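You operate a simulated robot arm through the tools that you are given. There is no shell and no other tool. Be economical: measure what you need, move in short steps, check, and stop when the job is done.

You are at the controls of a simulated robot arm. One attempt, no reset.

JOB
Press the black housing's end cap home and pump it down into the green band.
Fine: open the green valve before pressing, shut it before pumping; it stays shut.

The check looks at the end state, three seconds after you hand in, the way a careful person would. Anything else that was tipped, shoved, dropped, spilled or broken makes it a failure. Lids that push on must go on centred and level and be pressed home; caps that screw on are set level and turned clockwise until they are tight.

ROBOT AND FRAMES
A 5-joint arm with a two-finger parallel gripper, fixed in place. Base frame: the origin is at the foot of the arm, x ahead of it, y to its left, z up; the work surface is at about z = 0.03. Units: m, rad, N and s.
With the tool pointing down near the work surface it reaches from about 0.24 to 0.68 m from the base axis. Its first joint turns from -1.152 to 1.152 rad. The tool tilts only in the upright plane through the base axis and itself; it spins freely about its own axis. Payload 2.9 kg.
The TCP is the grasp point between the finger pads, 0.03 m short of the fingertips. In the tool frame z runs along the fingers and y along their closing line. Largest opening 0.11 m; finger width 0.02, thickness 0.01; the body of the gripper, 0.048 by 0.112 m, starts 0.055 m behind the TCP.
Orientation is told as [roll, pitch, yaw] about the base's x, y, z axes, in that order, counted from this pose: with the fingers straight down and closing along the base's y, the tool's x points along the base's -x, its y along +y and its z along -z.

CONTROLS
- The arm moves only by the tool drive_tool. Its argument "moves" is a list of rows, each a list of 7 numbers: the shift along the tool's x, y, z in units of 400 mm (1.0 is 400 mm), then the turn, a rotation vector about the tool's x, y, z in units of 60 degrees (1.0 is 60 degrees), then the closure, from 0 (fully open) to 1 (shut). In form: [[tx, ty, tz, rx, ry, rz, gripper], ...]. A call has 1 to 10 rows; each row is the pose to reach, as a shift and turn from the pose commanded when the call began, along the tool's axes at that moment. A call with a number of a shift or a turn outside -1 to 1 is refused whole. Rows are played at 5 a second. More than 0.05 m and 0.15 rad between two rows, or a gripper value outside its range, and nothing of the call is played. Where a pose cannot be reached the arm comes as near as it can. A force on the tool above 40 N (or 10 N above the force at the start of the call, whichever is more), or a blocked arm, ends the call early, and 0.2 s more pass. Each finger travels about 0.108 m/s and halts on what it meets, pressing with about 40 N; the grip force reading is that of the motor and also rises with nothing between the fingers. The clock runs only during rows and for 0.2 s after the last one: add rows that repeat a pose to give the fingers time. It gives the time, the measured TCP pose, the force on the tool (base axes), the opening and the grip force at its end, in the units of the frame above (readings bear some noise), and new pictures: "pictures" is both (left out), scene, wrist or none.
- Cameras (640 x 400 px; columns grow to the right, rows downward): "scene" is fixed at [0.0221, -0.4447, 0.6019]; the picture's right is [0.89, -0.47, 0.00], its down [-0.28, -0.52, -0.81] and it looks along [0.38, 0.71, -0.59] (base axes); focal length 300 px, centre (320, 200). "wrist" rides on the gripper at [-0.036, 0, -0.057] in the tool frame; the picture's right is [0.00, -1.00, 0.00], its down [0.97, 0.00, -0.24] and it looks along [0.24, 0.00, 0.97] (tool axes); focal length 218 px, centre (320, 200). There is no depth. A picture from a camera that has moved, and an enlarged one, comes with that camera's place and axes in the base frame and with its lens.
- close_up(camera, box): a new picture of the part [left, top, right, bottom] of that camera's present view, enlarged. It takes no simulated time.
- job_done(): hands the job in; it is judged then, once.

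Work in short steps. Places have to be worked out from the pictures, the camera data and where the tool is seen: move nearer, look again, correct. Check each grasp and each placing, and mend what went wrong. You have 120 turns and 150 pictures in all, those below and enlarged ones among them. Open the gripper and draw the arm clear of the work before you hand the job in, unless the task says otherwise; then end with one line.

The tools are called as a command line: name --pt "numbers of a row" for each row, then --argument value for the rest, lists and objects as JSON in quotes. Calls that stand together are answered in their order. drive_tool: Moves the arm, as the interface text tells. Its arguments: {"type":"object","properties":{"moves":{"type":"array","items":{"type":"array","items":{"type":"number"}}},"pictures":{"type":"string","enum":["both","scene","wrist","none"]}},"required":["moves"]} The other tools are called the same way: close_up (camera, box) takes an enlarged picture of a part of a camera's view; job_done () hands the job in.

At the start:

```text
time_s: 0.0
tcp_pos: [0.3876, -0.0037, 0.4063]
orientation: [0.0, 0.0, 0.002]
ft_force: [-1.2, -0.3, 0.0]
gripper_width: 0.1102
grip_force: 0.1
```

scene: 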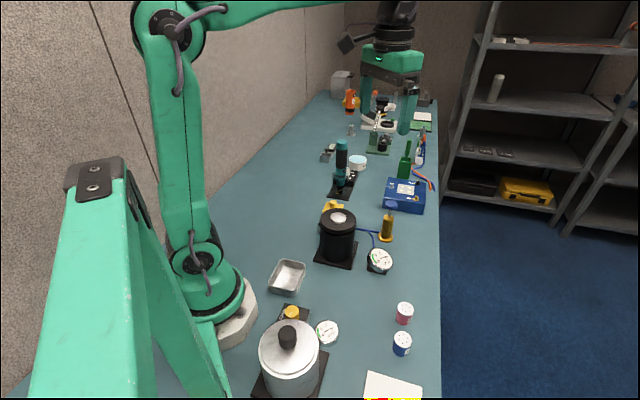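
wrist: 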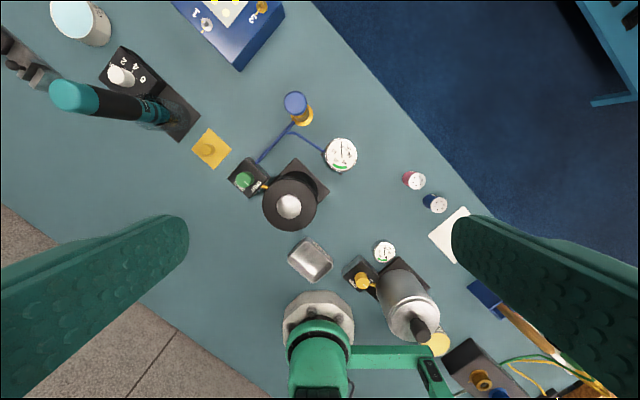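

I start by enlarging the housing, valve, pump and gauge areas in both cameras.

close_up --camera "wrist" --box '[180, 80, 380, 240]'

close_up --camera "scene" --box '[290, 180, 430, 290]'

```text
2.50 times, centred on (280, 160) of wrist
camera zoom: at [0.4234, -0.0045, 0.4627], right [0.0, -1.0, 0.0], down [-0.97, 0.0, 0.24], along [-0.24, 0.0, -0.97], focal length 546 px, centre (420, 300)
```

zoom: 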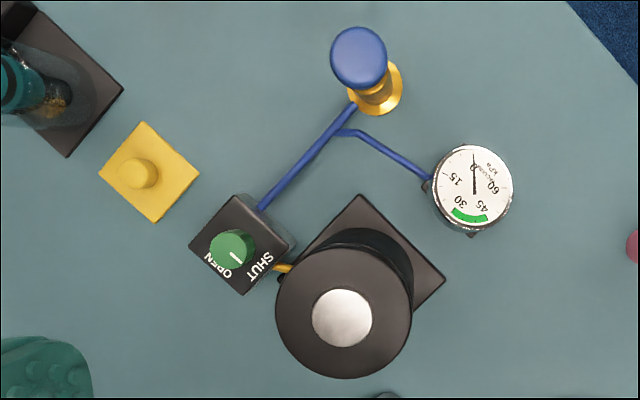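

```text
3.64 times, centred on (360, 235) of scene
camera zoom: at [0.0221, -0.4447, 0.6019], right [0.89, -0.47, 0.0], down [-0.28, -0.52, -0.81], along [0.38, 0.71, -0.59], focal length 1090 px, centre (174, 73)
```

zoom: 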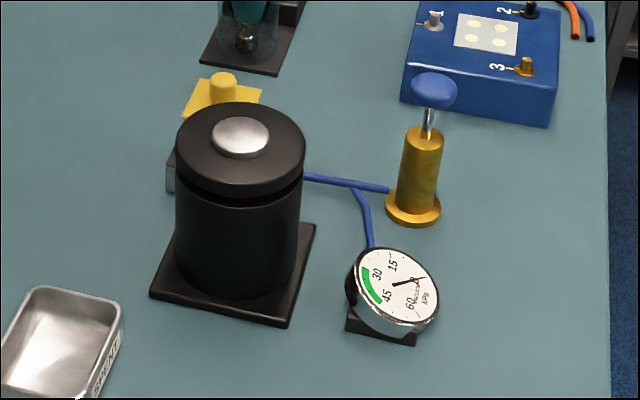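

The cap sits raised on the housing at about (0.335, 0.042). The valve is near (0.366, 0.128) and the pump near (0.484, 0.025). I move above the valve for a closer look at its marker.

drive_tool --pt "0.0 0.08 0.08 0 0 0 0" --pt "0.01 0.16 0.16 0 0 0 0" --pt "0.03 0.24 0.24 0 0 0 0" --pt "0.055 0.32 0.32 0 0 0 0" --pt "0.055 0.32 0.32 0 0 0 0" --pictures "wrist"

```text
time_s: 1.2
tcp_pos: [0.3679, 0.1246, 0.2784]
orientation: [0.0, -0.001, 0.0]
ft_force: [-0.3, 0.1, -0.7]
gripper_width: 0.1101
grip_force: 0.0
camera wrist: at [0.4032, 0.1237, 0.3351], right [0.0, -1.0, 0.0], down [-0.97, 0.0, 0.24], along [-0.24, 0.0, -0.97], focal length 218 px, centre (320, 200)
```

wrist: 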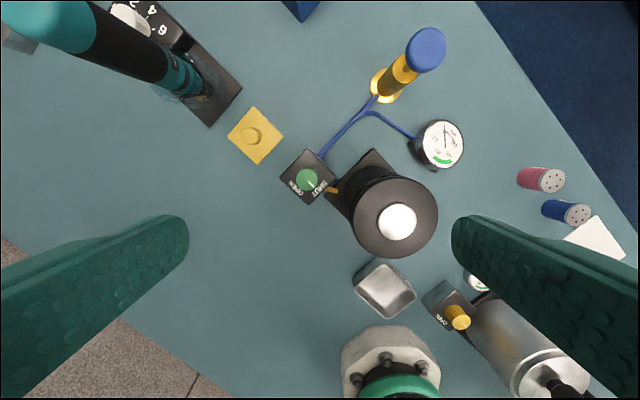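

close_up --camera "wrist" --box '[270, 140, 350, 210]'

close_up --camera "wrist" --box '[320, 130, 450, 270]'

```text
5.71 times, centred on (310, 175) of wrist
camera zoom: at [0.4032, 0.1237, 0.3351], right [0.0, -1.0, 0.0], down [-0.97, 0.0, 0.24], along [-0.24, 0.0, -0.97], focal length 1247 px, centre (377, 343)
```

zoom: 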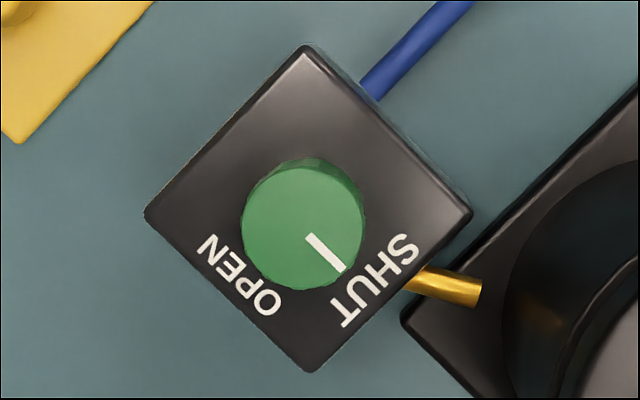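

```text
2.86 times, centred on (385, 200) of wrist
camera zoom: at [0.4032, 0.1237, 0.3351], right [0.0, -1.0, 0.0], down [-0.97, 0.0, 0.24], along [-0.24, 0.0, -0.97], focal length 624 px, centre (134, 200)
```

zoom: 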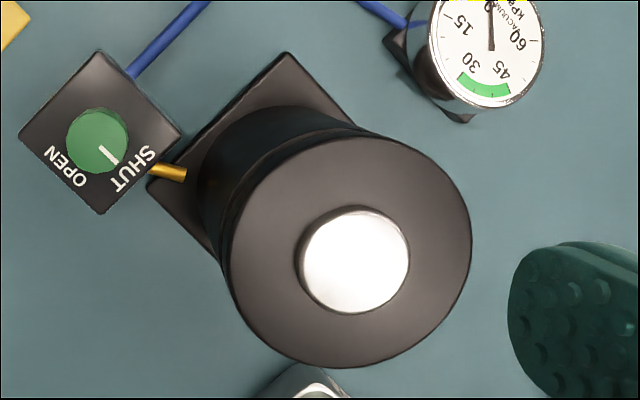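

The marker points at SHUT, so opening the valve is about 90° clockwise. I place the knob near (0.360, 0.140). I centre over it, spin 60° so the fingers clear the housing, and descend partway.

drive_tool --pt "0.003 0.005 0.03 0 0 0.125 0.3" --pt "0.005 0.01 0.06 0 0 0.25 0.3" --pt "0.008 0.015 0.09 0 0 0.375 0.3" --pt "0.01 0.02 0.12 0 0 0.5 0.3" --pt "0.013 0.025 0.15 0 0 0.625 0.3" --pt "0.015 0.03 0.18 0 0 0.75 0.3" --pt "0.018 0.035 0.21 0 0 0.875 0.3" --pt "0.02 0.039 0.24 0 0 1 0.3" --pt "0.02 0.039 0.24 0 0 1 0.3" --pictures "both"

```text
time_s: 3.2
tcp_pos: [0.358, 0.14, 0.1824]
orientation: [0.001, 0.0, -1.05]
ft_force: [0.4, -0.1, 0.5]
gripper_width: 0.077
grip_force: 0.1
camera wrist: at [0.3749, 0.1079, 0.2388], right [-0.87, -0.5, 0.0], down [-0.48, 0.84, 0.24], along [-0.12, 0.21, -0.97], focal length 218 px, centre (320, 200)
```

scene: 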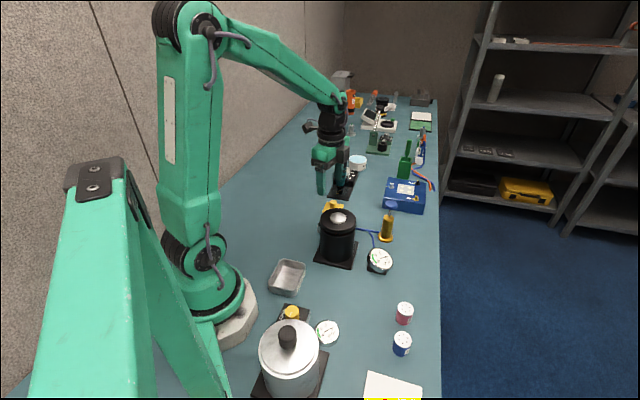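
wrist: 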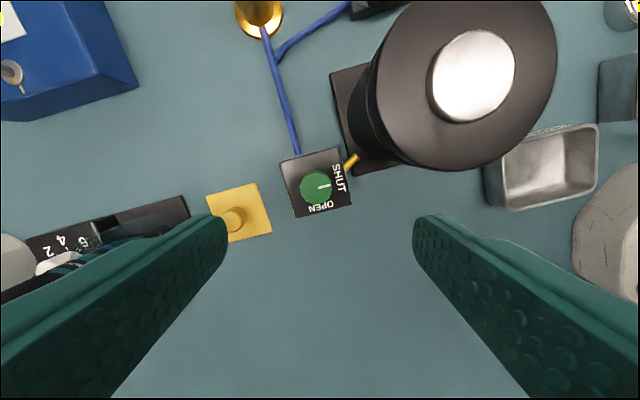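

close_up --camera "wrist" --box '[260, 130, 380, 230]'

close_up --camera "scene" --box '[300, 180, 400, 270]'

```text
4.00 times, centred on (320, 180) of wrist
camera zoom: at [0.3749, 0.1079, 0.2388], right [-0.87, -0.5, 0.0], down [-0.48, 0.84, 0.24], along [-0.12, 0.21, -0.97], focal length 873 px, centre (320, 280)
```

zoom: 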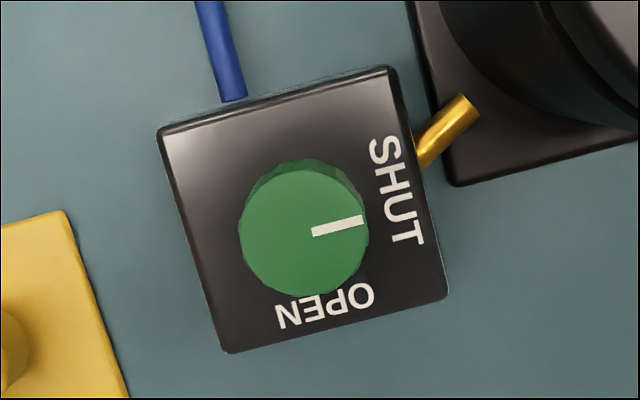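

```text
4.44 times, centred on (350, 225) of scene
camera zoom: at [0.0221, -0.4447, 0.6019], right [0.89, -0.47, 0.0], down [-0.28, -0.52, -0.81], along [0.38, 0.71, -0.59], focal length 1332 px, centre (187, 89)
```

zoom: 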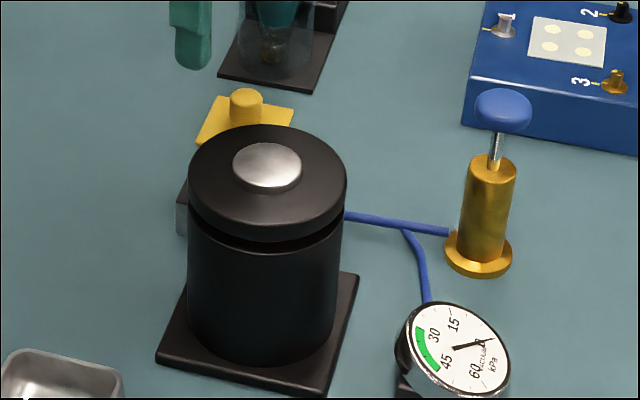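

The knob is about 28 mm wide, with its top likely at z ≈ 0.06–0.07. I narrow the fingers to about 45 mm, lower to just above it, and look again.

drive_tool --pt "-0.005 0.003 0.05 0 0 0 0.6" --pt "-0.009 0.005 0.1 0 0 0 0.6" --pt "-0.009 0.005 0.14 0 0 0 0.6" --pt "-0.009 0.005 0.14 0 0 0 0.6" --pictures "both"

```text
time_s: 4.2
tcp_pos: [0.362, 0.1385, 0.126]
orientation: [0.001, 0.0, -1.046]
ft_force: [0.3, -0.2, 0.4]
gripper_width: 0.0441
grip_force: 0.1
camera wrist: at [0.3792, 0.1065, 0.1826], right [-0.87, -0.5, 0.0], down [-0.49, 0.84, 0.24], along [-0.12, 0.21, -0.97], focal length 218 px, centre (320, 200)
```

scene: 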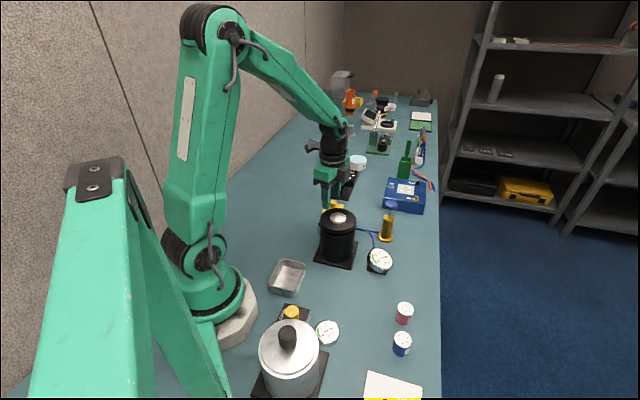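
wrist: 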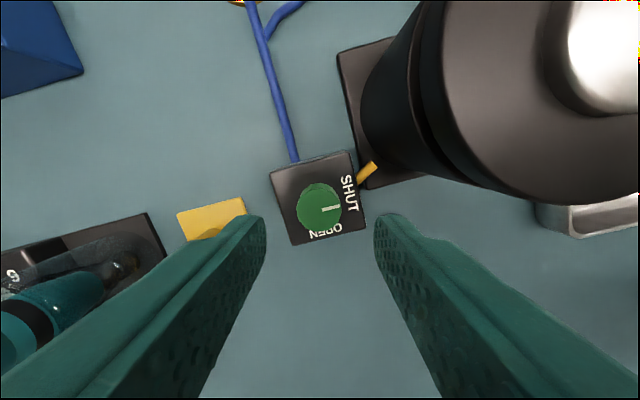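

close_up --camera "wrist" --box '[250, 140, 390, 260]'

close_up --camera "scene" --box '[300, 150, 400, 240]'

```text
3.33 times, centred on (320, 200) of wrist
camera zoom: at [0.3792, 0.1065, 0.1826], right [-0.87, -0.5, 0.0], down [-0.49, 0.84, 0.24], along [-0.12, 0.21, -0.97], focal length 728 px, centre (320, 200)
```

zoom: 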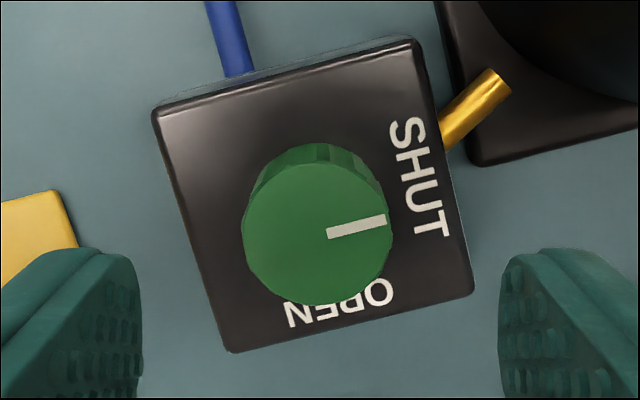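

```text
4.44 times, centred on (350, 195) of scene
camera zoom: at [0.0221, -0.4447, 0.6019], right [0.89, -0.47, 0.0], down [-0.28, -0.52, -0.81], along [0.38, 0.71, -0.59], focal length 1332 px, centre (187, 222)
```

zoom: 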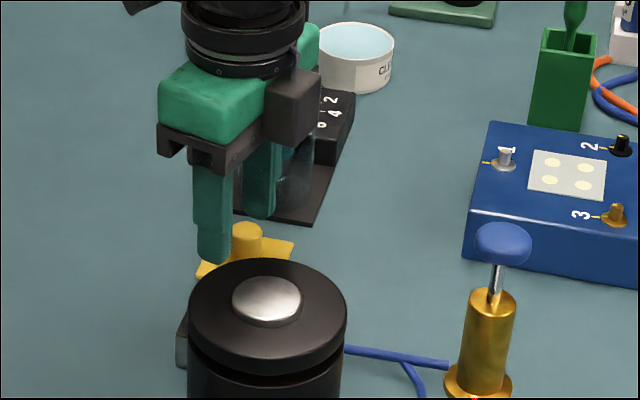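

Centring looks good. I descend to bring the fingertips to about z = 0.06 and check height.

drive_tool --pt "0 0 0.045 0 0 0 0.6" --pt "0 0 0.085 0 0 0 0.6" --pt "0 0 0.085 0 0 0 0.6" --pictures "wrist"

close_up --camera "wrist" --box '[240, 160, 400, 300]'

```text
time_s: 5.0
tcp_pos: [0.3608, 0.1381, 0.0929]
orientation: [0.001, 0.0, -1.048]
ft_force: [-0.1, 0.9, 0.5]
gripper_width: 0.044
grip_force: 0.1
camera wrist: at [0.3781, 0.106, 0.1482], right [-0.87, -0.5, 0.0], down [-0.49, 0.84, 0.24], along [-0.12, 0.21, -0.97], focal length 218 px, centre (320, 200)
```

wrist: 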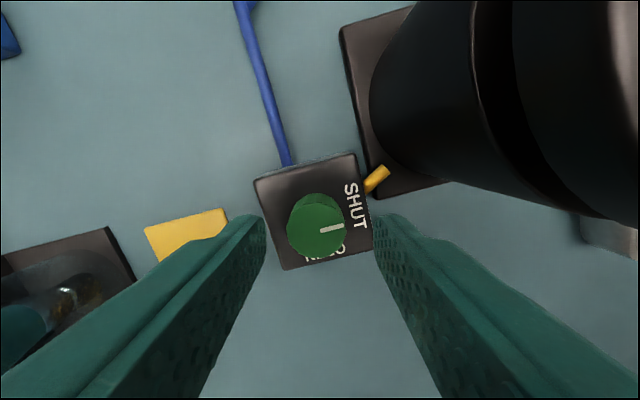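

```text
2.86 times, centred on (320, 230) of wrist
camera zoom: at [0.3781, 0.106, 0.1482], right [-0.87, -0.5, 0.0], down [-0.49, 0.84, 0.24], along [-0.12, 0.21, -0.97], focal length 624 px, centre (320, 114)
```

zoom: 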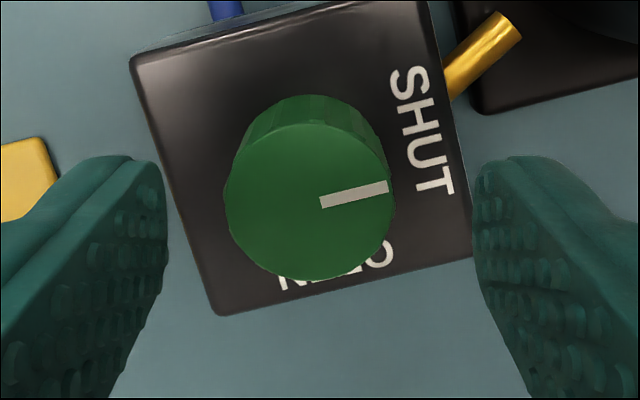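

Scale changes suggest the knob top is lower, near z ≈ 0.045. I lower another 15 mm.

drive_tool --pt "0.003 0 0.02 0 0 0 0.6" --pt "0.006 0 0.0375 0 0 0 0.6" --pt "0.006 0 0.0375 0 0 0 0.6" --pictures "wrist"

close_up --camera "wrist" --box '[240, 160, 400, 300]'

close_up --camera "scene" --box '[300, 150, 400, 240]'

```text
time_s: 5.8
tcp_pos: [0.3595, 0.1404, 0.0764]
orientation: [0.001, 0.0, -1.047]
ft_force: [0.6, 0.1, -0.1]
gripper_width: 0.044
grip_force: 0.0
camera wrist: at [0.3772, 0.108, 0.1332], right [-0.87, -0.5, 0.0], down [-0.49, 0.84, 0.24], along [-0.12, 0.21, -0.97], focal length 218 px, centre (320, 200)
```

wrist: 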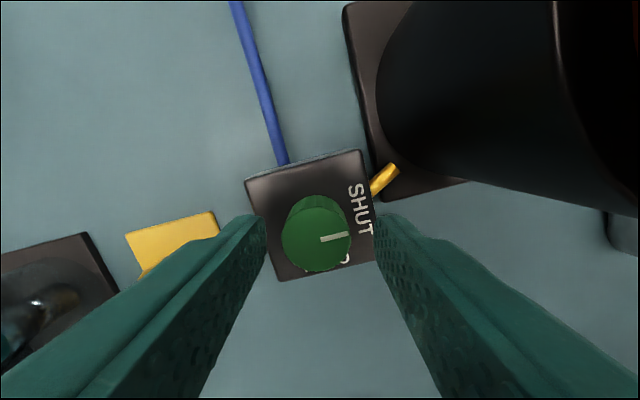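

```text
2.86 times, centred on (320, 230) of wrist
camera zoom: at [0.3772, 0.108, 0.1332], right [-0.87, -0.5, 0.0], down [-0.49, 0.84, 0.24], along [-0.12, 0.21, -0.97], focal length 624 px, centre (320, 114)
```

zoom: 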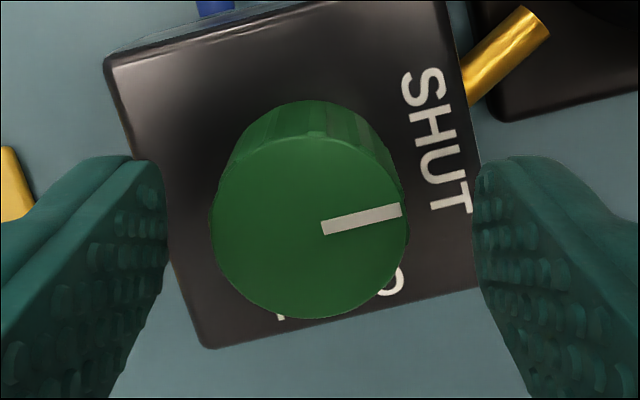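

```text
4.44 times, centred on (350, 195) of scene
camera zoom: at [0.0221, -0.4447, 0.6019], right [0.89, -0.47, 0.0], down [-0.28, -0.52, -0.81], along [0.38, 0.71, -0.59], focal length 1332 px, centre (187, 222)
```

zoom: 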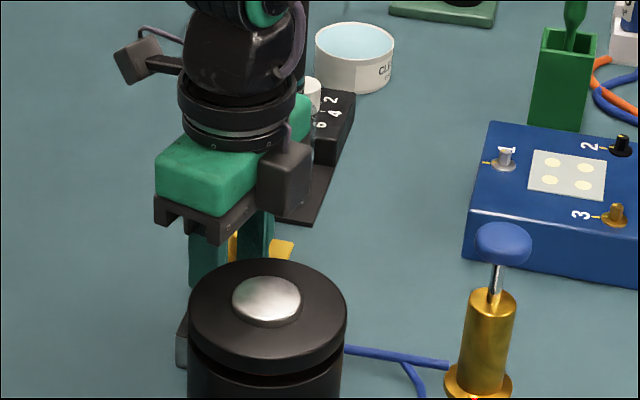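

The knob top is level with the fingertips, at z ≈ 0.046. With this spin the camera block would sweep toward the cap during the turn. I raise and flip the wrist 180° so the camera stays on the far side.

drive_tool --pt "0 0 -0.1 0 0 0 0.6" --pt "0 0 -0.18 0 0 -0.1 0.6" --pt "0 0 -0.18 0 0 -0.225 0.6" --pt "0 0 -0.18 0 0 -0.35 0.6" --pt "0 0 -0.18 0 0 -0.475 0.6" --pt "0 0 -0.18 0 0 -0.6 0.6" --pt "0 0 -0.18 0 0 -0.735 0.6" --pt "0 0 -0.18 0 0 -0.87 0.6" --pt "0 0 -0.18 0 0 -1.0 0.6" --pictures "none"

drive_tool --pt "0 0 0 0 0 -0.125 0.6" --pt "0 0 0 0 0 -0.25 0.6" --pt "0 0 0 0 0 -0.375 0.6" --pt "0 0 0 0 0 -0.5 0.6" --pt "0 0 0 0 0 -0.625 0.6" --pt "0 0 0 0 0 -0.75 0.6" --pt "0 0 0 0 0 -0.875 0.6" --pt "0 0 0 0 0 -1.0 0.6" --pictures "none"

drive_tool --pt "0 0 0 0 0 -0.125 0.6" --pt "0 0 0 0 0 -0.25 0.6" --pt "0 0 0 0 0 -0.375 0.6" --pt "0 0 0 0 0 -0.5 0.6" --pt "0 0 0 0 0 -0.625 0.6" --pt "0 0 0 0 0 -0.75 0.6" --pt "0 0 0 0 0 -0.875 0.6" --pt "0 0 0 0 0 -1.0 0.6" --pt "0 0 0 0 0 -1.0 0.6" --pictures "wrist"

```text
time_s: 7.8
tcp_pos: [0.3606, 0.1408, 0.149]
orientation: [-0.001, -0.001, 0.002]
ft_force: [0.7, -0.2, 0.3]
gripper_width: 0.0442
grip_force: 0.0
```

```text
time_s: 9.6
tcp_pos: [0.359, 0.1398, 0.1496]
orientation: [-0.001, 0.0, 1.05]
ft_force: [-1.0, 0.4, -0.2]
gripper_width: 0.0443
grip_force: 0.1
```

```text
time_s: 11.6
tcp_pos: [0.3616, 0.1393, 0.1495]
orientation: [0.001, 0.001, 2.096]
ft_force: [-0.3, -0.4, 0.2]
gripper_width: 0.0441
grip_force: 0.1
camera wrist: at [0.3422, 0.17, 0.2053], right [0.87, 0.5, 0.0], down [0.49, -0.84, 0.24], along [0.12, -0.21, -0.97], focal length 218 px, centre (320, 200)
```

wrist: 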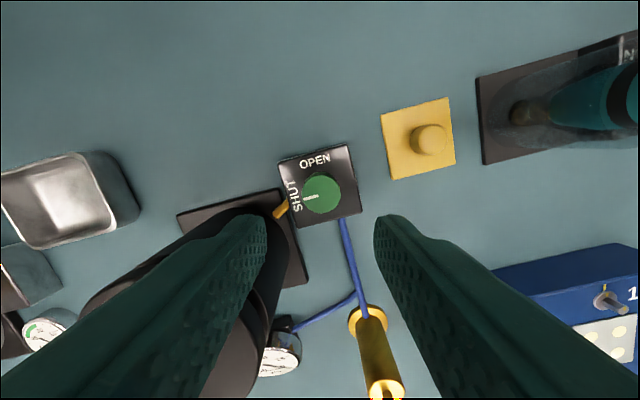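

Flipped. I descend to just at the knob top and verify centring.

drive_tool --pt "0 0 0.08 0 0 0 0.6" --pt "0 0 0.14 0 0 0 0.6" --pt "0 0 0.18 0 0 0 0.6" --pt "0 0 0.18 0 0 0 0.6" --pictures "wrist"

close_up --camera "wrist" --box '[240, 160, 400, 300]'

```text
time_s: 12.6
tcp_pos: [0.3598, 0.138, 0.077]
orientation: [0.0, 0.001, 2.095]
ft_force: [-1.1, 0.5, 0.9]
gripper_width: 0.0441
grip_force: 0.1
camera wrist: at [0.3425, 0.169, 0.1327], right [0.87, 0.5, 0.0], down [0.49, -0.84, 0.24], along [0.12, -0.21, -0.97], focal length 218 px, centre (320, 200)
```

wrist: 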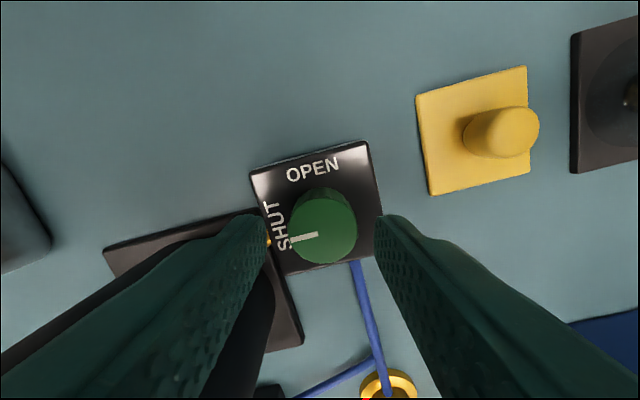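

```text
2.86 times, centred on (320, 230) of wrist
camera zoom: at [0.3425, 0.169, 0.1327], right [0.87, 0.5, 0.0], down [0.49, -0.84, 0.24], along [0.12, -0.21, -0.97], focal length 624 px, centre (320, 114)
```

zoom: 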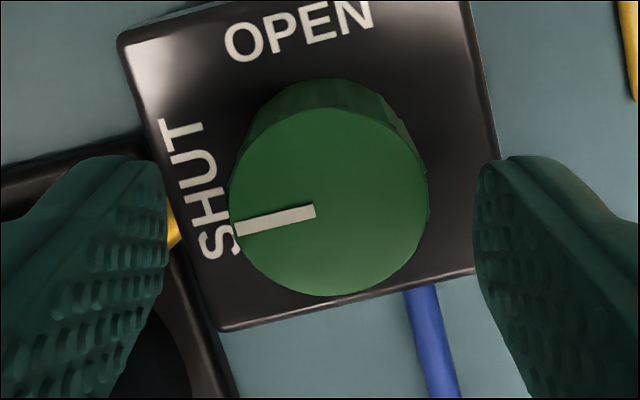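

Within about 1 mm. I correct, go down 11 mm around the knob and close.

drive_tool --pt "-0.002 -0.003 0.015 0 0 0 0.6" --pt "-0.002 -0.003 0.0275 0 0 0 0.6" --pt "-0.002 -0.003 0.0275 0 0 0 0.8" --pt "-0.002 -0.003 0.0275 0 0 0 0.85" --pt "-0.002 -0.003 0.0275 0 0 0 0.85" --pictures "wrist"

```text
time_s: 13.8
tcp_pos: [0.3617, 0.1386, 0.0661]
orientation: [0.002, 0.0, 2.094]
ft_force: [-3.3, -3.8, 4.5]
gripper_width: 0.0269
grip_force: 45.1
camera wrist: at [0.3429, 0.1708, 0.1216], right [0.87, 0.5, 0.0], down [0.49, -0.84, 0.24], along [0.12, -0.21, -0.97], focal length 218 px, centre (320, 200)
```

wrist: 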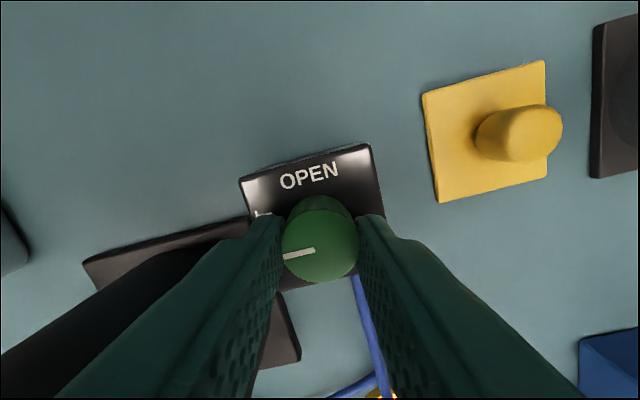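

Gripped at 27 mm. I turn clockwise (+rz) toward OPEN, 60° first.

drive_tool --pt "0 0 0 0 0 0.125 0.85" --pt "0 0 0 0 0 0.25 0.85" --pt "0 0 0 0 0 0.375 0.85" --pt "0 0 0 0 0 0.5 0.85" --pt "0 0 0 0 0 0.625 0.85" --pt "0 0 0 0 0 0.75 0.85" --pt "0 0 0 0 0 0.875 0.85" --pt "0 0 0 0 0 1.0 0.85" --pictures "wrist"

```text
time_s: 15.6
tcp_pos: [0.3605, 0.1403, 0.065]
orientation: [0.002, 0.003, 1.043]
ft_force: [-1.4, -29.6, -12.4]
gripper_width: 0.0271
grip_force: 44.8
camera wrist: at [0.3777, 0.171, 0.1215], right [0.86, -0.5, 0.0], down [-0.49, -0.84, 0.24], along [-0.12, -0.21, -0.97], focal length 218 px, centre (320, 200)
```

wrist: 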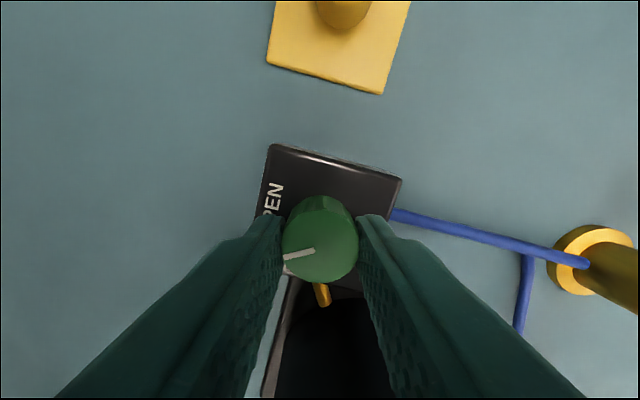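

The knob turned about 60° with the grip, but side force has built to 30 N, so I'm slightly off its axis. I release and look before regripping.

drive_tool --pt "0 0 0 0 0 0 0.7" --pt "0 0 0 0 0 0 0.6" --pt "0 0 0 0 0 0 0.6" --pictures "wrist"

close_up --camera "wrist" --box '[240, 160, 400, 300]'

```text
time_s: 16.4
tcp_pos: [0.3615, 0.1412, 0.0663]
orientation: [0.002, 0.001, 1.048]
ft_force: [0.2, -0.5, 0.0]
gripper_width: 0.0438
grip_force: 0.0
camera wrist: at [0.3786, 0.1718, 0.1227], right [0.87, -0.5, 0.0], down [-0.49, -0.84, 0.24], along [-0.12, -0.21, -0.97], focal length 218 px, centre (320, 200)
```

wrist: 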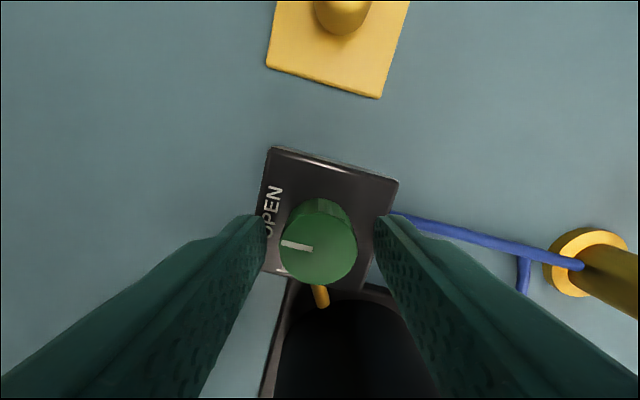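

```text
2.86 times, centred on (320, 230) of wrist
camera zoom: at [0.3786, 0.1718, 0.1227], right [0.87, -0.5, 0.0], down [-0.49, -0.84, 0.24], along [-0.12, -0.21, -0.97], focal length 624 px, centre (320, 114)
```

zoom: 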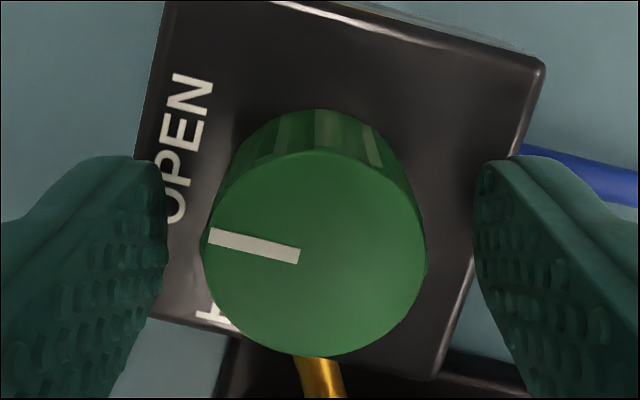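

On release the marker snapped square to the OPEN side. I raise clear and verify from above.

drive_tool --pt "0 0 -0.1 0 0 0 0.6" --pt "0 0 -0.22 0 0 0 0.6" --pt "0 0 -0.3 0 0 0 0.6" --pt "0 0 -0.3 0 0 0 0.6" --pictures "wrist"

close_up --camera "wrist" --box '[260, 140, 380, 240]'

```text
time_s: 17.4
tcp_pos: [0.3624, 0.1421, 0.1878]
orientation: [-0.001, -0.002, 1.048]
ft_force: [-0.3, 0.1, -0.7]
gripper_width: 0.0439
grip_force: 0.1
camera wrist: at [0.3789, 0.1726, 0.2431], right [0.87, -0.5, 0.0], down [-0.49, -0.84, 0.24], along [-0.12, -0.21, -0.97], focal length 218 px, centre (320, 200)
```

wrist: 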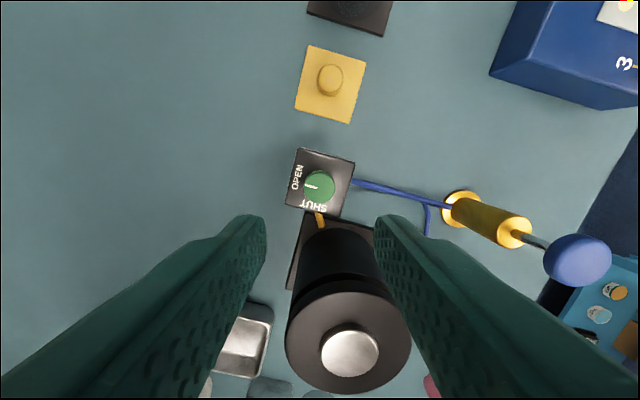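

```text
4.00 times, centred on (320, 190) of wrist
camera zoom: at [0.3789, 0.1726, 0.2431], right [0.87, -0.5, 0.0], down [-0.49, -0.84, 0.24], along [-0.12, -0.21, -0.97], focal length 873 px, centre (320, 240)
```

zoom: 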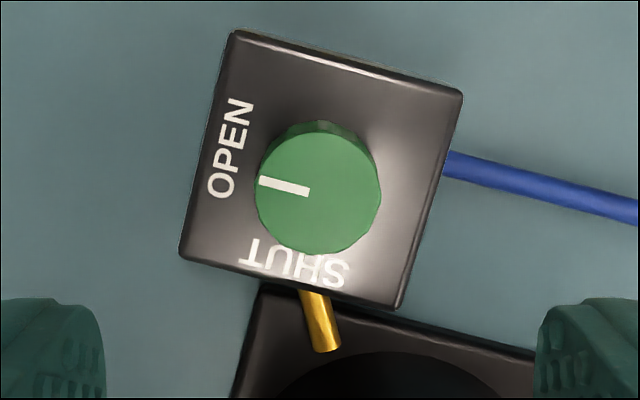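

Valve is open. I close the fingers and move over the cap's silver centre at about (0.329, 0.046).

drive_tool --pt "0.08 -0.016 0 0 0 0 1" --pt "0.16 -0.032 0 0 0 0 1" --pt "0.249 -0.0486 0 0 0 0 1" --pt "0.249 -0.0486 0 0 0 0 1" --pictures "both"

close_up --camera "scene" --box '[300, 170, 400, 270]'

```text
time_s: 18.4
tcp_pos: [0.3265, 0.045, 0.1866]
orientation: [0.0, 0.0, 1.047]
ft_force: [-0.1, 0.3, 0.0]
gripper_width: 0.0
grip_force: 37.7
camera wrist: at [0.3444, 0.0756, 0.2424], right [0.87, -0.5, 0.0], down [-0.48, -0.84, 0.24], along [-0.12, -0.21, -0.97], focal length 218 px, centre (320, 200)
```

scene: 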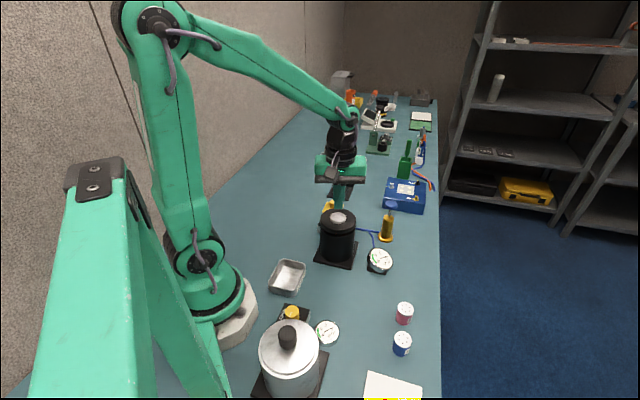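
wrist: 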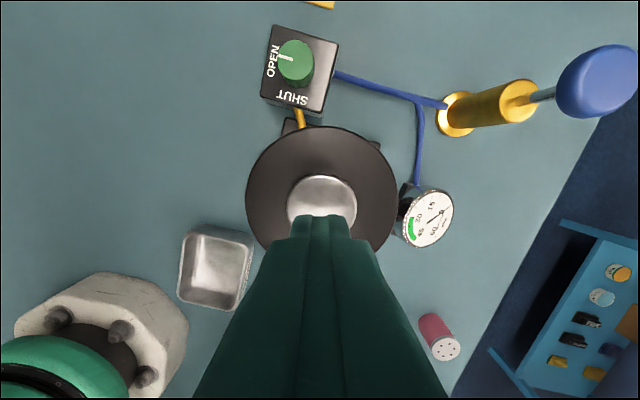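

```text
4.00 times, centred on (350, 220) of scene
camera zoom: at [0.022, -0.4447, 0.6019], right [0.89, -0.47, 0.0], down [-0.28, -0.52, -0.81], along [0.38, 0.71, -0.59], focal length 1198 px, centre (200, 120)
```

zoom: 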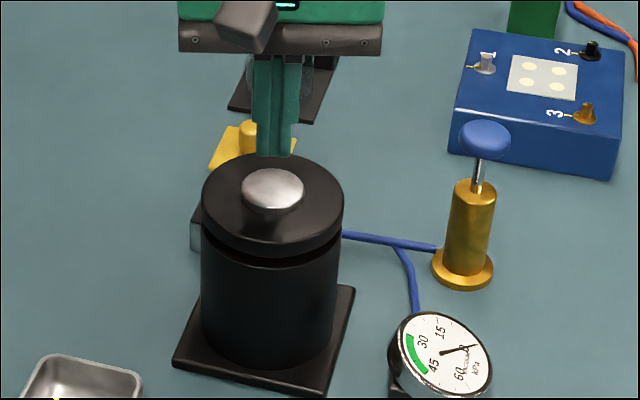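

Centred on the cap to about 1 mm. I lower to contact, then press in small steps while watching force.

drive_tool --pt "0 0 0.04 0 0 0 1" --pt "0 0 0.065 0 0 0 1" --pt "0 0 0.075 0 0 0 1" --pt "0 0 0.08 0 0 0 1" --pt "0 0 0.085 0 0 0 1" --pt "0 0 0.09 0 0 0 1" --pictures "scene"

close_up --camera "scene" --box '[300, 170, 400, 270]'

```text
time_s: 19.8
tcp_pos: [0.327, 0.0443, 0.1498]
orientation: [0.001, 0.0, 1.048]
ft_force: [-0.1, -3.9, 2.8]
gripper_width: 0.0001
grip_force: 37.1
```

scene: 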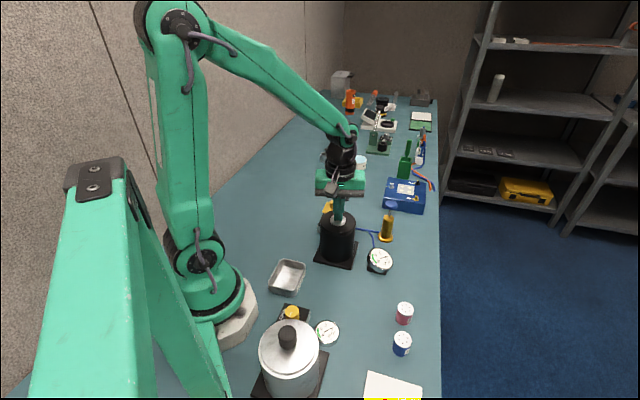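

```text
4.00 times, centred on (350, 220) of scene
camera zoom: at [0.022, -0.4447, 0.6019], right [0.89, -0.47, 0.0], down [-0.28, -0.52, -0.81], along [0.38, 0.71, -0.59], focal length 1198 px, centre (200, 120)
```

zoom: 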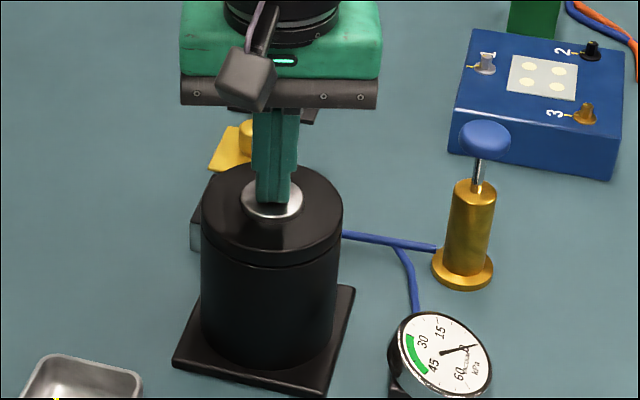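

The cap moved down and the gap has nearly closed with low force. I press further until firm resistance.

drive_tool --pt "0 0 0.004 0 0 0 1" --pt "0 0 0.008 0 0 0 1" --pt "0 0 0.012 0 0 0 1" --pt "0 0 0.016 0 0 0 1" --pt "0 0 0.02 0 0 0 1" --pt "0 0 0.024 0 0 0 1" --pictures "none"

close_up --camera "scene" --box '[300, 170, 400, 270]'

```text
time_s: 20.6
tcp_pos: [0.3277, 0.045, 0.1483]
orientation: [-0.001, -0.001, 1.048]
ft_force: [-0.9, -1.3, 4.7]
gripper_width: 0.0
grip_force: 37.8
stopped in row 4: the force on the tool passed its limit (the readings are from after the stop); the commanded pose is now the measured one
```

```text
4.00 times, centred on (350, 220) of scene
camera zoom: at [0.022, -0.4447, 0.6019], right [0.89, -0.47, 0.0], down [-0.28, -0.52, -0.81], along [0.38, 0.71, -0.59], focal length 1198 px, centre (200, 120)
```

zoom: 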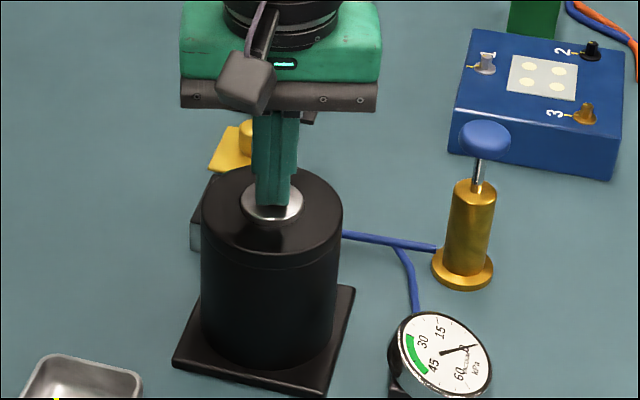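

It stopped on the force limit with the gap closed. I press once more to confirm it is home.

drive_tool --pt "0 0 0.005 0 0 0 1" --pt "0 0 0.01 0 0 0 1" --pt "0 0 0.015 0 0 0 1" --pt "0 0 0.02 0 0 0 1" --pictures "none"

drive_tool --pt "0 0 -0.06 0 0 0 1" --pt "0 0 -0.12 0 0 0 1" --pt "-0.08 0.016 -0.12 0 0 0 0.8" --pt "-0.16 0.032 -0.12 0 0 0 0.6" --pt "-0.249 0.045 -0.12 0 0 0 0.6" --pt "-0.249 0.045 -0.12 0 0 0 0.6" --pictures "both"

close_up --camera "scene" --box '[310, 190, 370, 270]'

```text
time_s: 21.1
tcp_pos: [0.3278, 0.0447, 0.148]
orientation: [0.001, 0.0, 1.048]
ft_force: [-0.7, -1.0, 4.8]
gripper_width: 0.0
grip_force: 38.1
stopped in row 2: the force on the tool passed its limit (the readings are from after the stop); the commanded pose is now the measured one
```

```text
time_s: 22.5
tcp_pos: [0.365, 0.1416, 0.1974]
orientation: [0.001, -0.002, 1.046]
ft_force: [-0.6, -0.7, 0.3]
gripper_width: 0.0442
grip_force: 0.1
camera wrist: at [0.3817, 0.173, 0.253], right [0.87, -0.5, 0.0], down [-0.49, -0.84, 0.24], along [-0.12, -0.21, -0.97], focal length 218 px, centre (320, 200)
```

scene: 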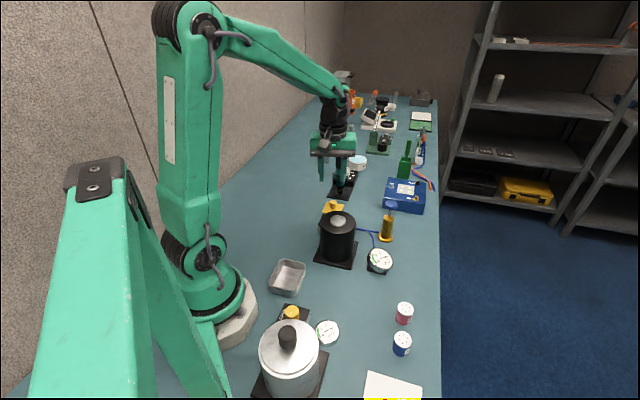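
wrist: 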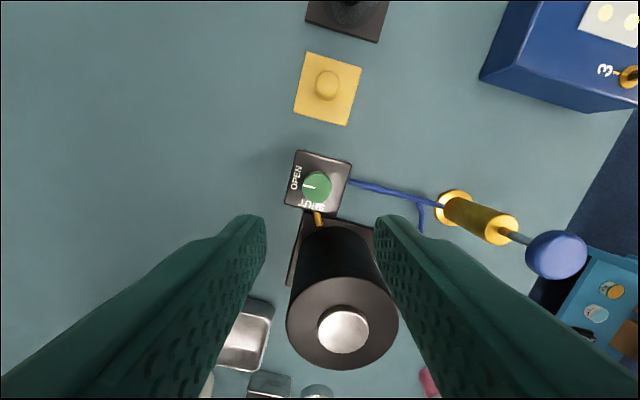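

```text
5.00 times, centred on (340, 230) of scene
camera zoom: at [0.0221, -0.4447, 0.6019], right [0.89, -0.47, 0.0], down [-0.28, -0.52, -0.81], along [0.38, 0.71, -0.59], focal length 1498 px, centre (220, 50)
```

zoom: 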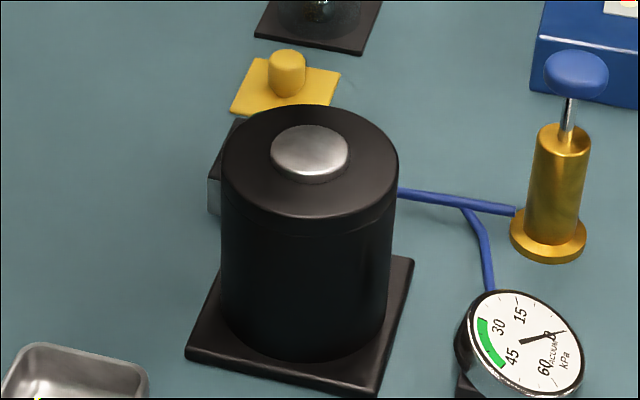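

The cap is flush all round and took no further travel. Now I shut the valve: descend on the knob again in the same orientation and check centring.

drive_tool --pt "0.009 0.008 0.1 0 0 0 0.6" --pt "0.009 0.008 0.2 0 0 0 0.6" --pt "0.009 0.008 0.26 0 0 0 0.6" --pt "0.009 0.008 0.3 0 0 0 0.6" --pt "0.009 0.008 0.3 0 0 0 0.6" --pictures "none"

close_up --camera "wrist" --box '[240, 160, 400, 300]'

```text
time_s: 23.7
tcp_pos: [0.3603, 0.1399, 0.0767]
orientation: [0.0, 0.0, 1.048]
ft_force: [0.0, -0.3, -0.1]
gripper_width: 0.0438
grip_force: 0.0
```

```text
2.86 times, centred on (320, 230) of wrist
camera zoom: at [0.3762, 0.1698, 0.1319], right [0.87, -0.5, 0.0], down [-0.49, -0.84, 0.24], along [-0.12, -0.21, -0.97], focal length 624 px, centre (320, 114)
```

zoom: 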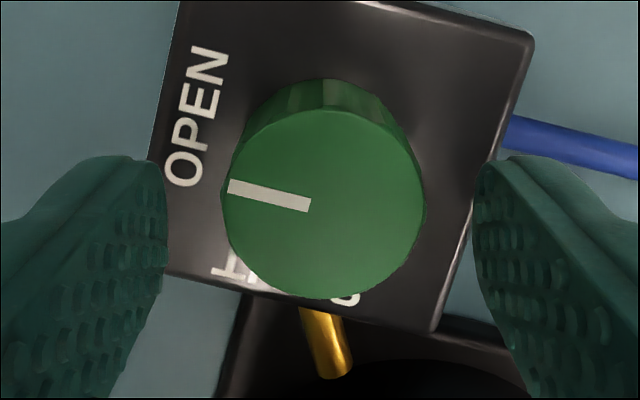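

Well centred. I go down and grip.

drive_tool --pt "-0.002 -0.001 0.015 0 0 0 0.6" --pt "-0.002 -0.001 0.0275 0 0 0 0.6" --pt "-0.002 -0.001 0.0275 0 0 0 0.8" --pt "-0.002 -0.001 0.0275 0 0 0 0.85" --pt "-0.002 -0.001 0.0275 0 0 0 0.85" --pictures "none"

drive_tool --pt "0 0 0 0 0 -0.125 0.85" --pt "0 0 0 0 0 -0.25 0.85" --pt "0 0 0 0 0 -0.375 0.85" --pt "0 0 0 0 0 -0.5 0.85" --pt "0 0 0 0 0 -0.625 0.85" --pt "0 0 0 0 0 -0.75 0.85" --pt "0 0 0 0 0 -0.875 0.85" --pt "0 0 0 0 0 -1.0 0.85" --pictures "wrist"

```text
time_s: 24.9
tcp_pos: [0.3591, 0.1398, 0.0651]
orientation: [-0.003, -0.003, 1.045]
ft_force: [6.4, -5.6, -0.2]
gripper_width: 0.027
grip_force: 45.0
```

```text
time_s: 26.4
tcp_pos: [0.3604, 0.1379, 0.0658]
orientation: [-0.007, 0.001, 1.877]
ft_force: [2.7, 0.4, -1.6]
gripper_width: 0.0272
grip_force: 45.2
stopped in row 7: the force on the tool passed its limit (the readings are from after the stop); the commanded pose is now the measured one
camera wrist: at [0.3493, 0.1729, 0.1219], right [0.95, 0.3, 0.01], down [0.29, -0.93, 0.24], along [0.08, -0.23, -0.97], focal length 218 px, centre (320, 200)
```

wrist: 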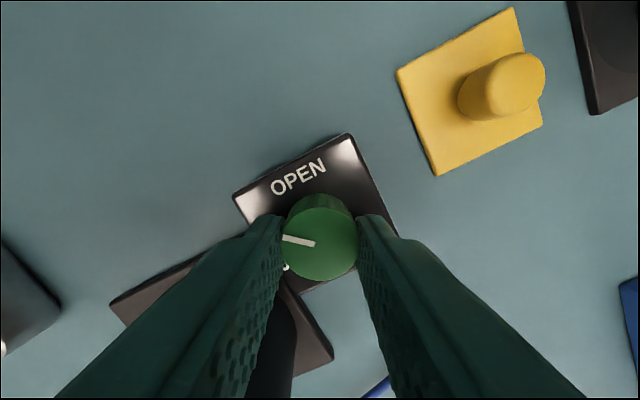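

It turned about 48° before the force limit. I continue turning another 30°.

drive_tool --pt "0 0 0 0 0 -0.125 0.85" --pt "0 0 0 0 0 -0.25 0.85" --pt "0 0 0 0 0 -0.375 0.85" --pt "0 0 0 0 0 -0.5 0.85" --pictures "wrist"

```text
time_s: 27.4
tcp_pos: [0.3622, 0.1395, 0.0666]
orientation: [-0.011, 0.005, 2.401]
ft_force: [17.2, 16.9, -19.0]
gripper_width: 0.0269
grip_force: 45.6
camera wrist: at [0.3342, 0.1632, 0.1217], right [0.67, 0.74, 0.01], down [0.72, -0.65, 0.25], along [0.19, -0.16, -0.97], focal length 218 px, centre (320, 200)
```

wrist: 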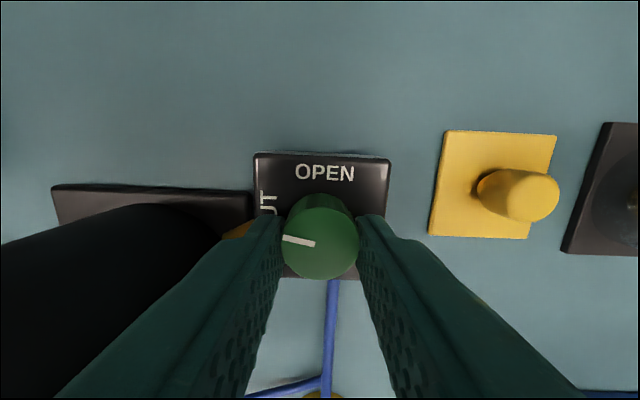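

The marker now points at the SHUT side. I release and raise straight up to check.

drive_tool --pt "0 0 0 0 0 0 0.7" --pt "0 0 0 0 0 0 0.6" --pt "0 0 0 0 0 0 0.6" --pt "0 0 -0.1 0 0 0 0.6" --pt "0 0 -0.22 0 0 0 0.6" --pt "0 0 -0.3 0 0 0 0.6" --pictures "wrist"

close_up --camera "wrist" --box '[260, 130, 380, 230]'

close_up --camera "scene" --box '[340, 180, 440, 280]'

```text
time_s: 28.8
tcp_pos: [0.3597, 0.1409, 0.1833]
orientation: [-0.007, 0.005, 2.4]
ft_force: [0.5, 0.6, 0.5]
gripper_width: 0.0441
grip_force: 0.0
camera wrist: at [0.3331, 0.1642, 0.2401], right [0.67, 0.74, 0.01], down [0.71, -0.66, 0.24], along [0.18, -0.16, -0.97], focal length 218 px, centre (320, 200)
```

wrist: 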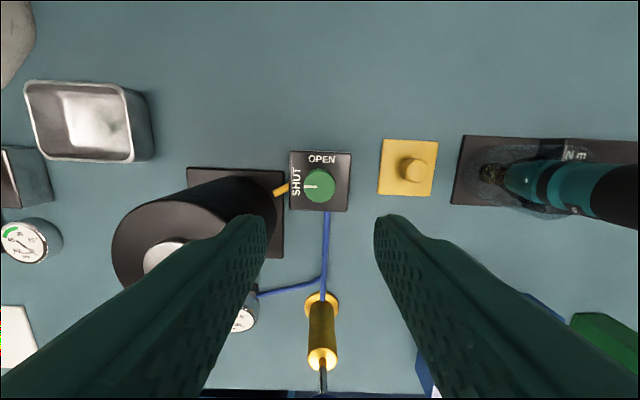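

```text
4.00 times, centred on (320, 180) of wrist
camera zoom: at [0.3331, 0.1642, 0.2401], right [0.67, 0.74, 0.01], down [0.71, -0.66, 0.24], along [0.18, -0.16, -0.97], focal length 873 px, centre (320, 280)
```

zoom: 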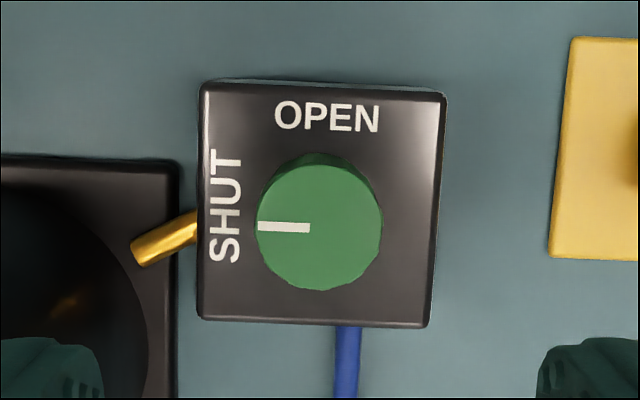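

```text
4.00 times, centred on (390, 230) of scene
camera zoom: at [0.0221, -0.4447, 0.6019], right [0.89, -0.47, 0.0], down [-0.28, -0.52, -0.81], along [0.38, 0.71, -0.59], focal length 1198 px, centre (40, 80)
```

zoom: 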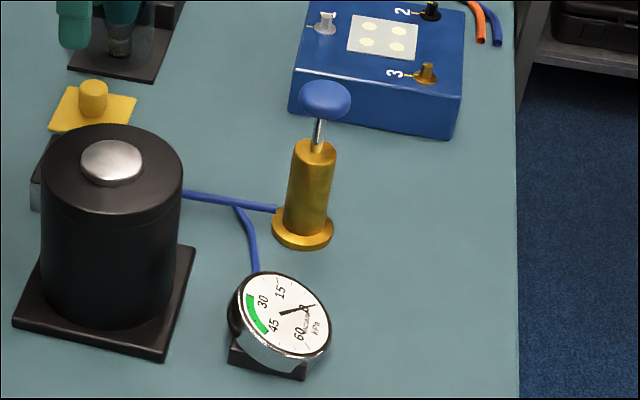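

Valve is SHUT. Next the pump handle: I raise, spin back and move over toward (0.47, 0.025).

drive_tool --pt "0 0 -0.05 0 0 0.125 0.6" --pt "0.03 0 -0.1 0 0 0.25 0.6" --pt "0.08 0.005 -0.125 0 0 0.375 0.6" --pt "0.14 0.01 -0.125 0 0 0.5 0.6" --pt "0.2 0.015 -0.125 0 0 0.625 0.6" --pt "0.26 0.02 -0.125 0 0 0.75 0.6" --pt "0.33 0.025 -0.125 0 0 0.875 0.6" --pt "0.398 0.028 -0.125 0 0 1.0 0.6" --pictures "none"

drive_tool --pt "0 0 0 0 0 0.125 0.6" --pt "0 0 0 0 0 0.25 0.6" --pt "0 0 0 0 0 0.375 0.6" --pt "0 0 0 0 0 0.5 0.6" --pt "0 0 0 0 0 0.625 0.6" --pt "0 0 0 0 0 0.75 0.6" --pt "0 0 0 0 0 0.875 0.6" --pt "0 0 0 0 0 1.0 0.6" --pt "0 0 0 0 0 1.0 0.6" --pictures "both"

```text
time_s: 30.6
tcp_pos: [0.4691, 0.0251, 0.2332]
orientation: [-0.008, -0.001, 1.352]
ft_force: [-0.1, 0.0, -0.3]
gripper_width: 0.0443
grip_force: 0.1
```

```text
time_s: 32.6
tcp_pos: [0.4706, 0.0221, 0.2369]
orientation: [-0.001, -0.006, 0.305]
ft_force: [-0.5, 0.7, 0.7]
gripper_width: 0.044
grip_force: 0.1
camera wrist: at [0.5035, 0.0334, 0.2922], right [0.3, -0.95, 0.0], down [-0.93, -0.29, 0.23], along [-0.22, -0.07, -0.97], focal length 218 px, centre (320, 200)
```

scene: 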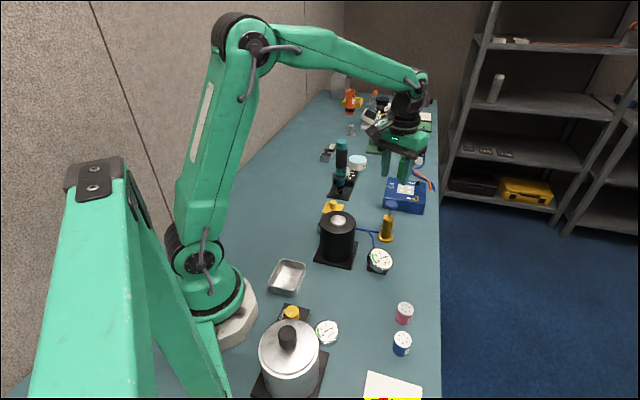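
wrist: 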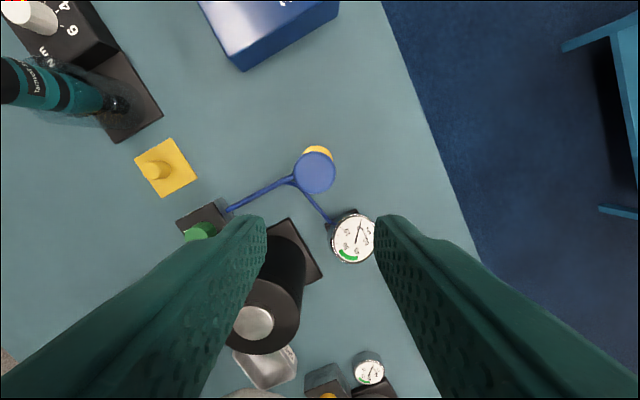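

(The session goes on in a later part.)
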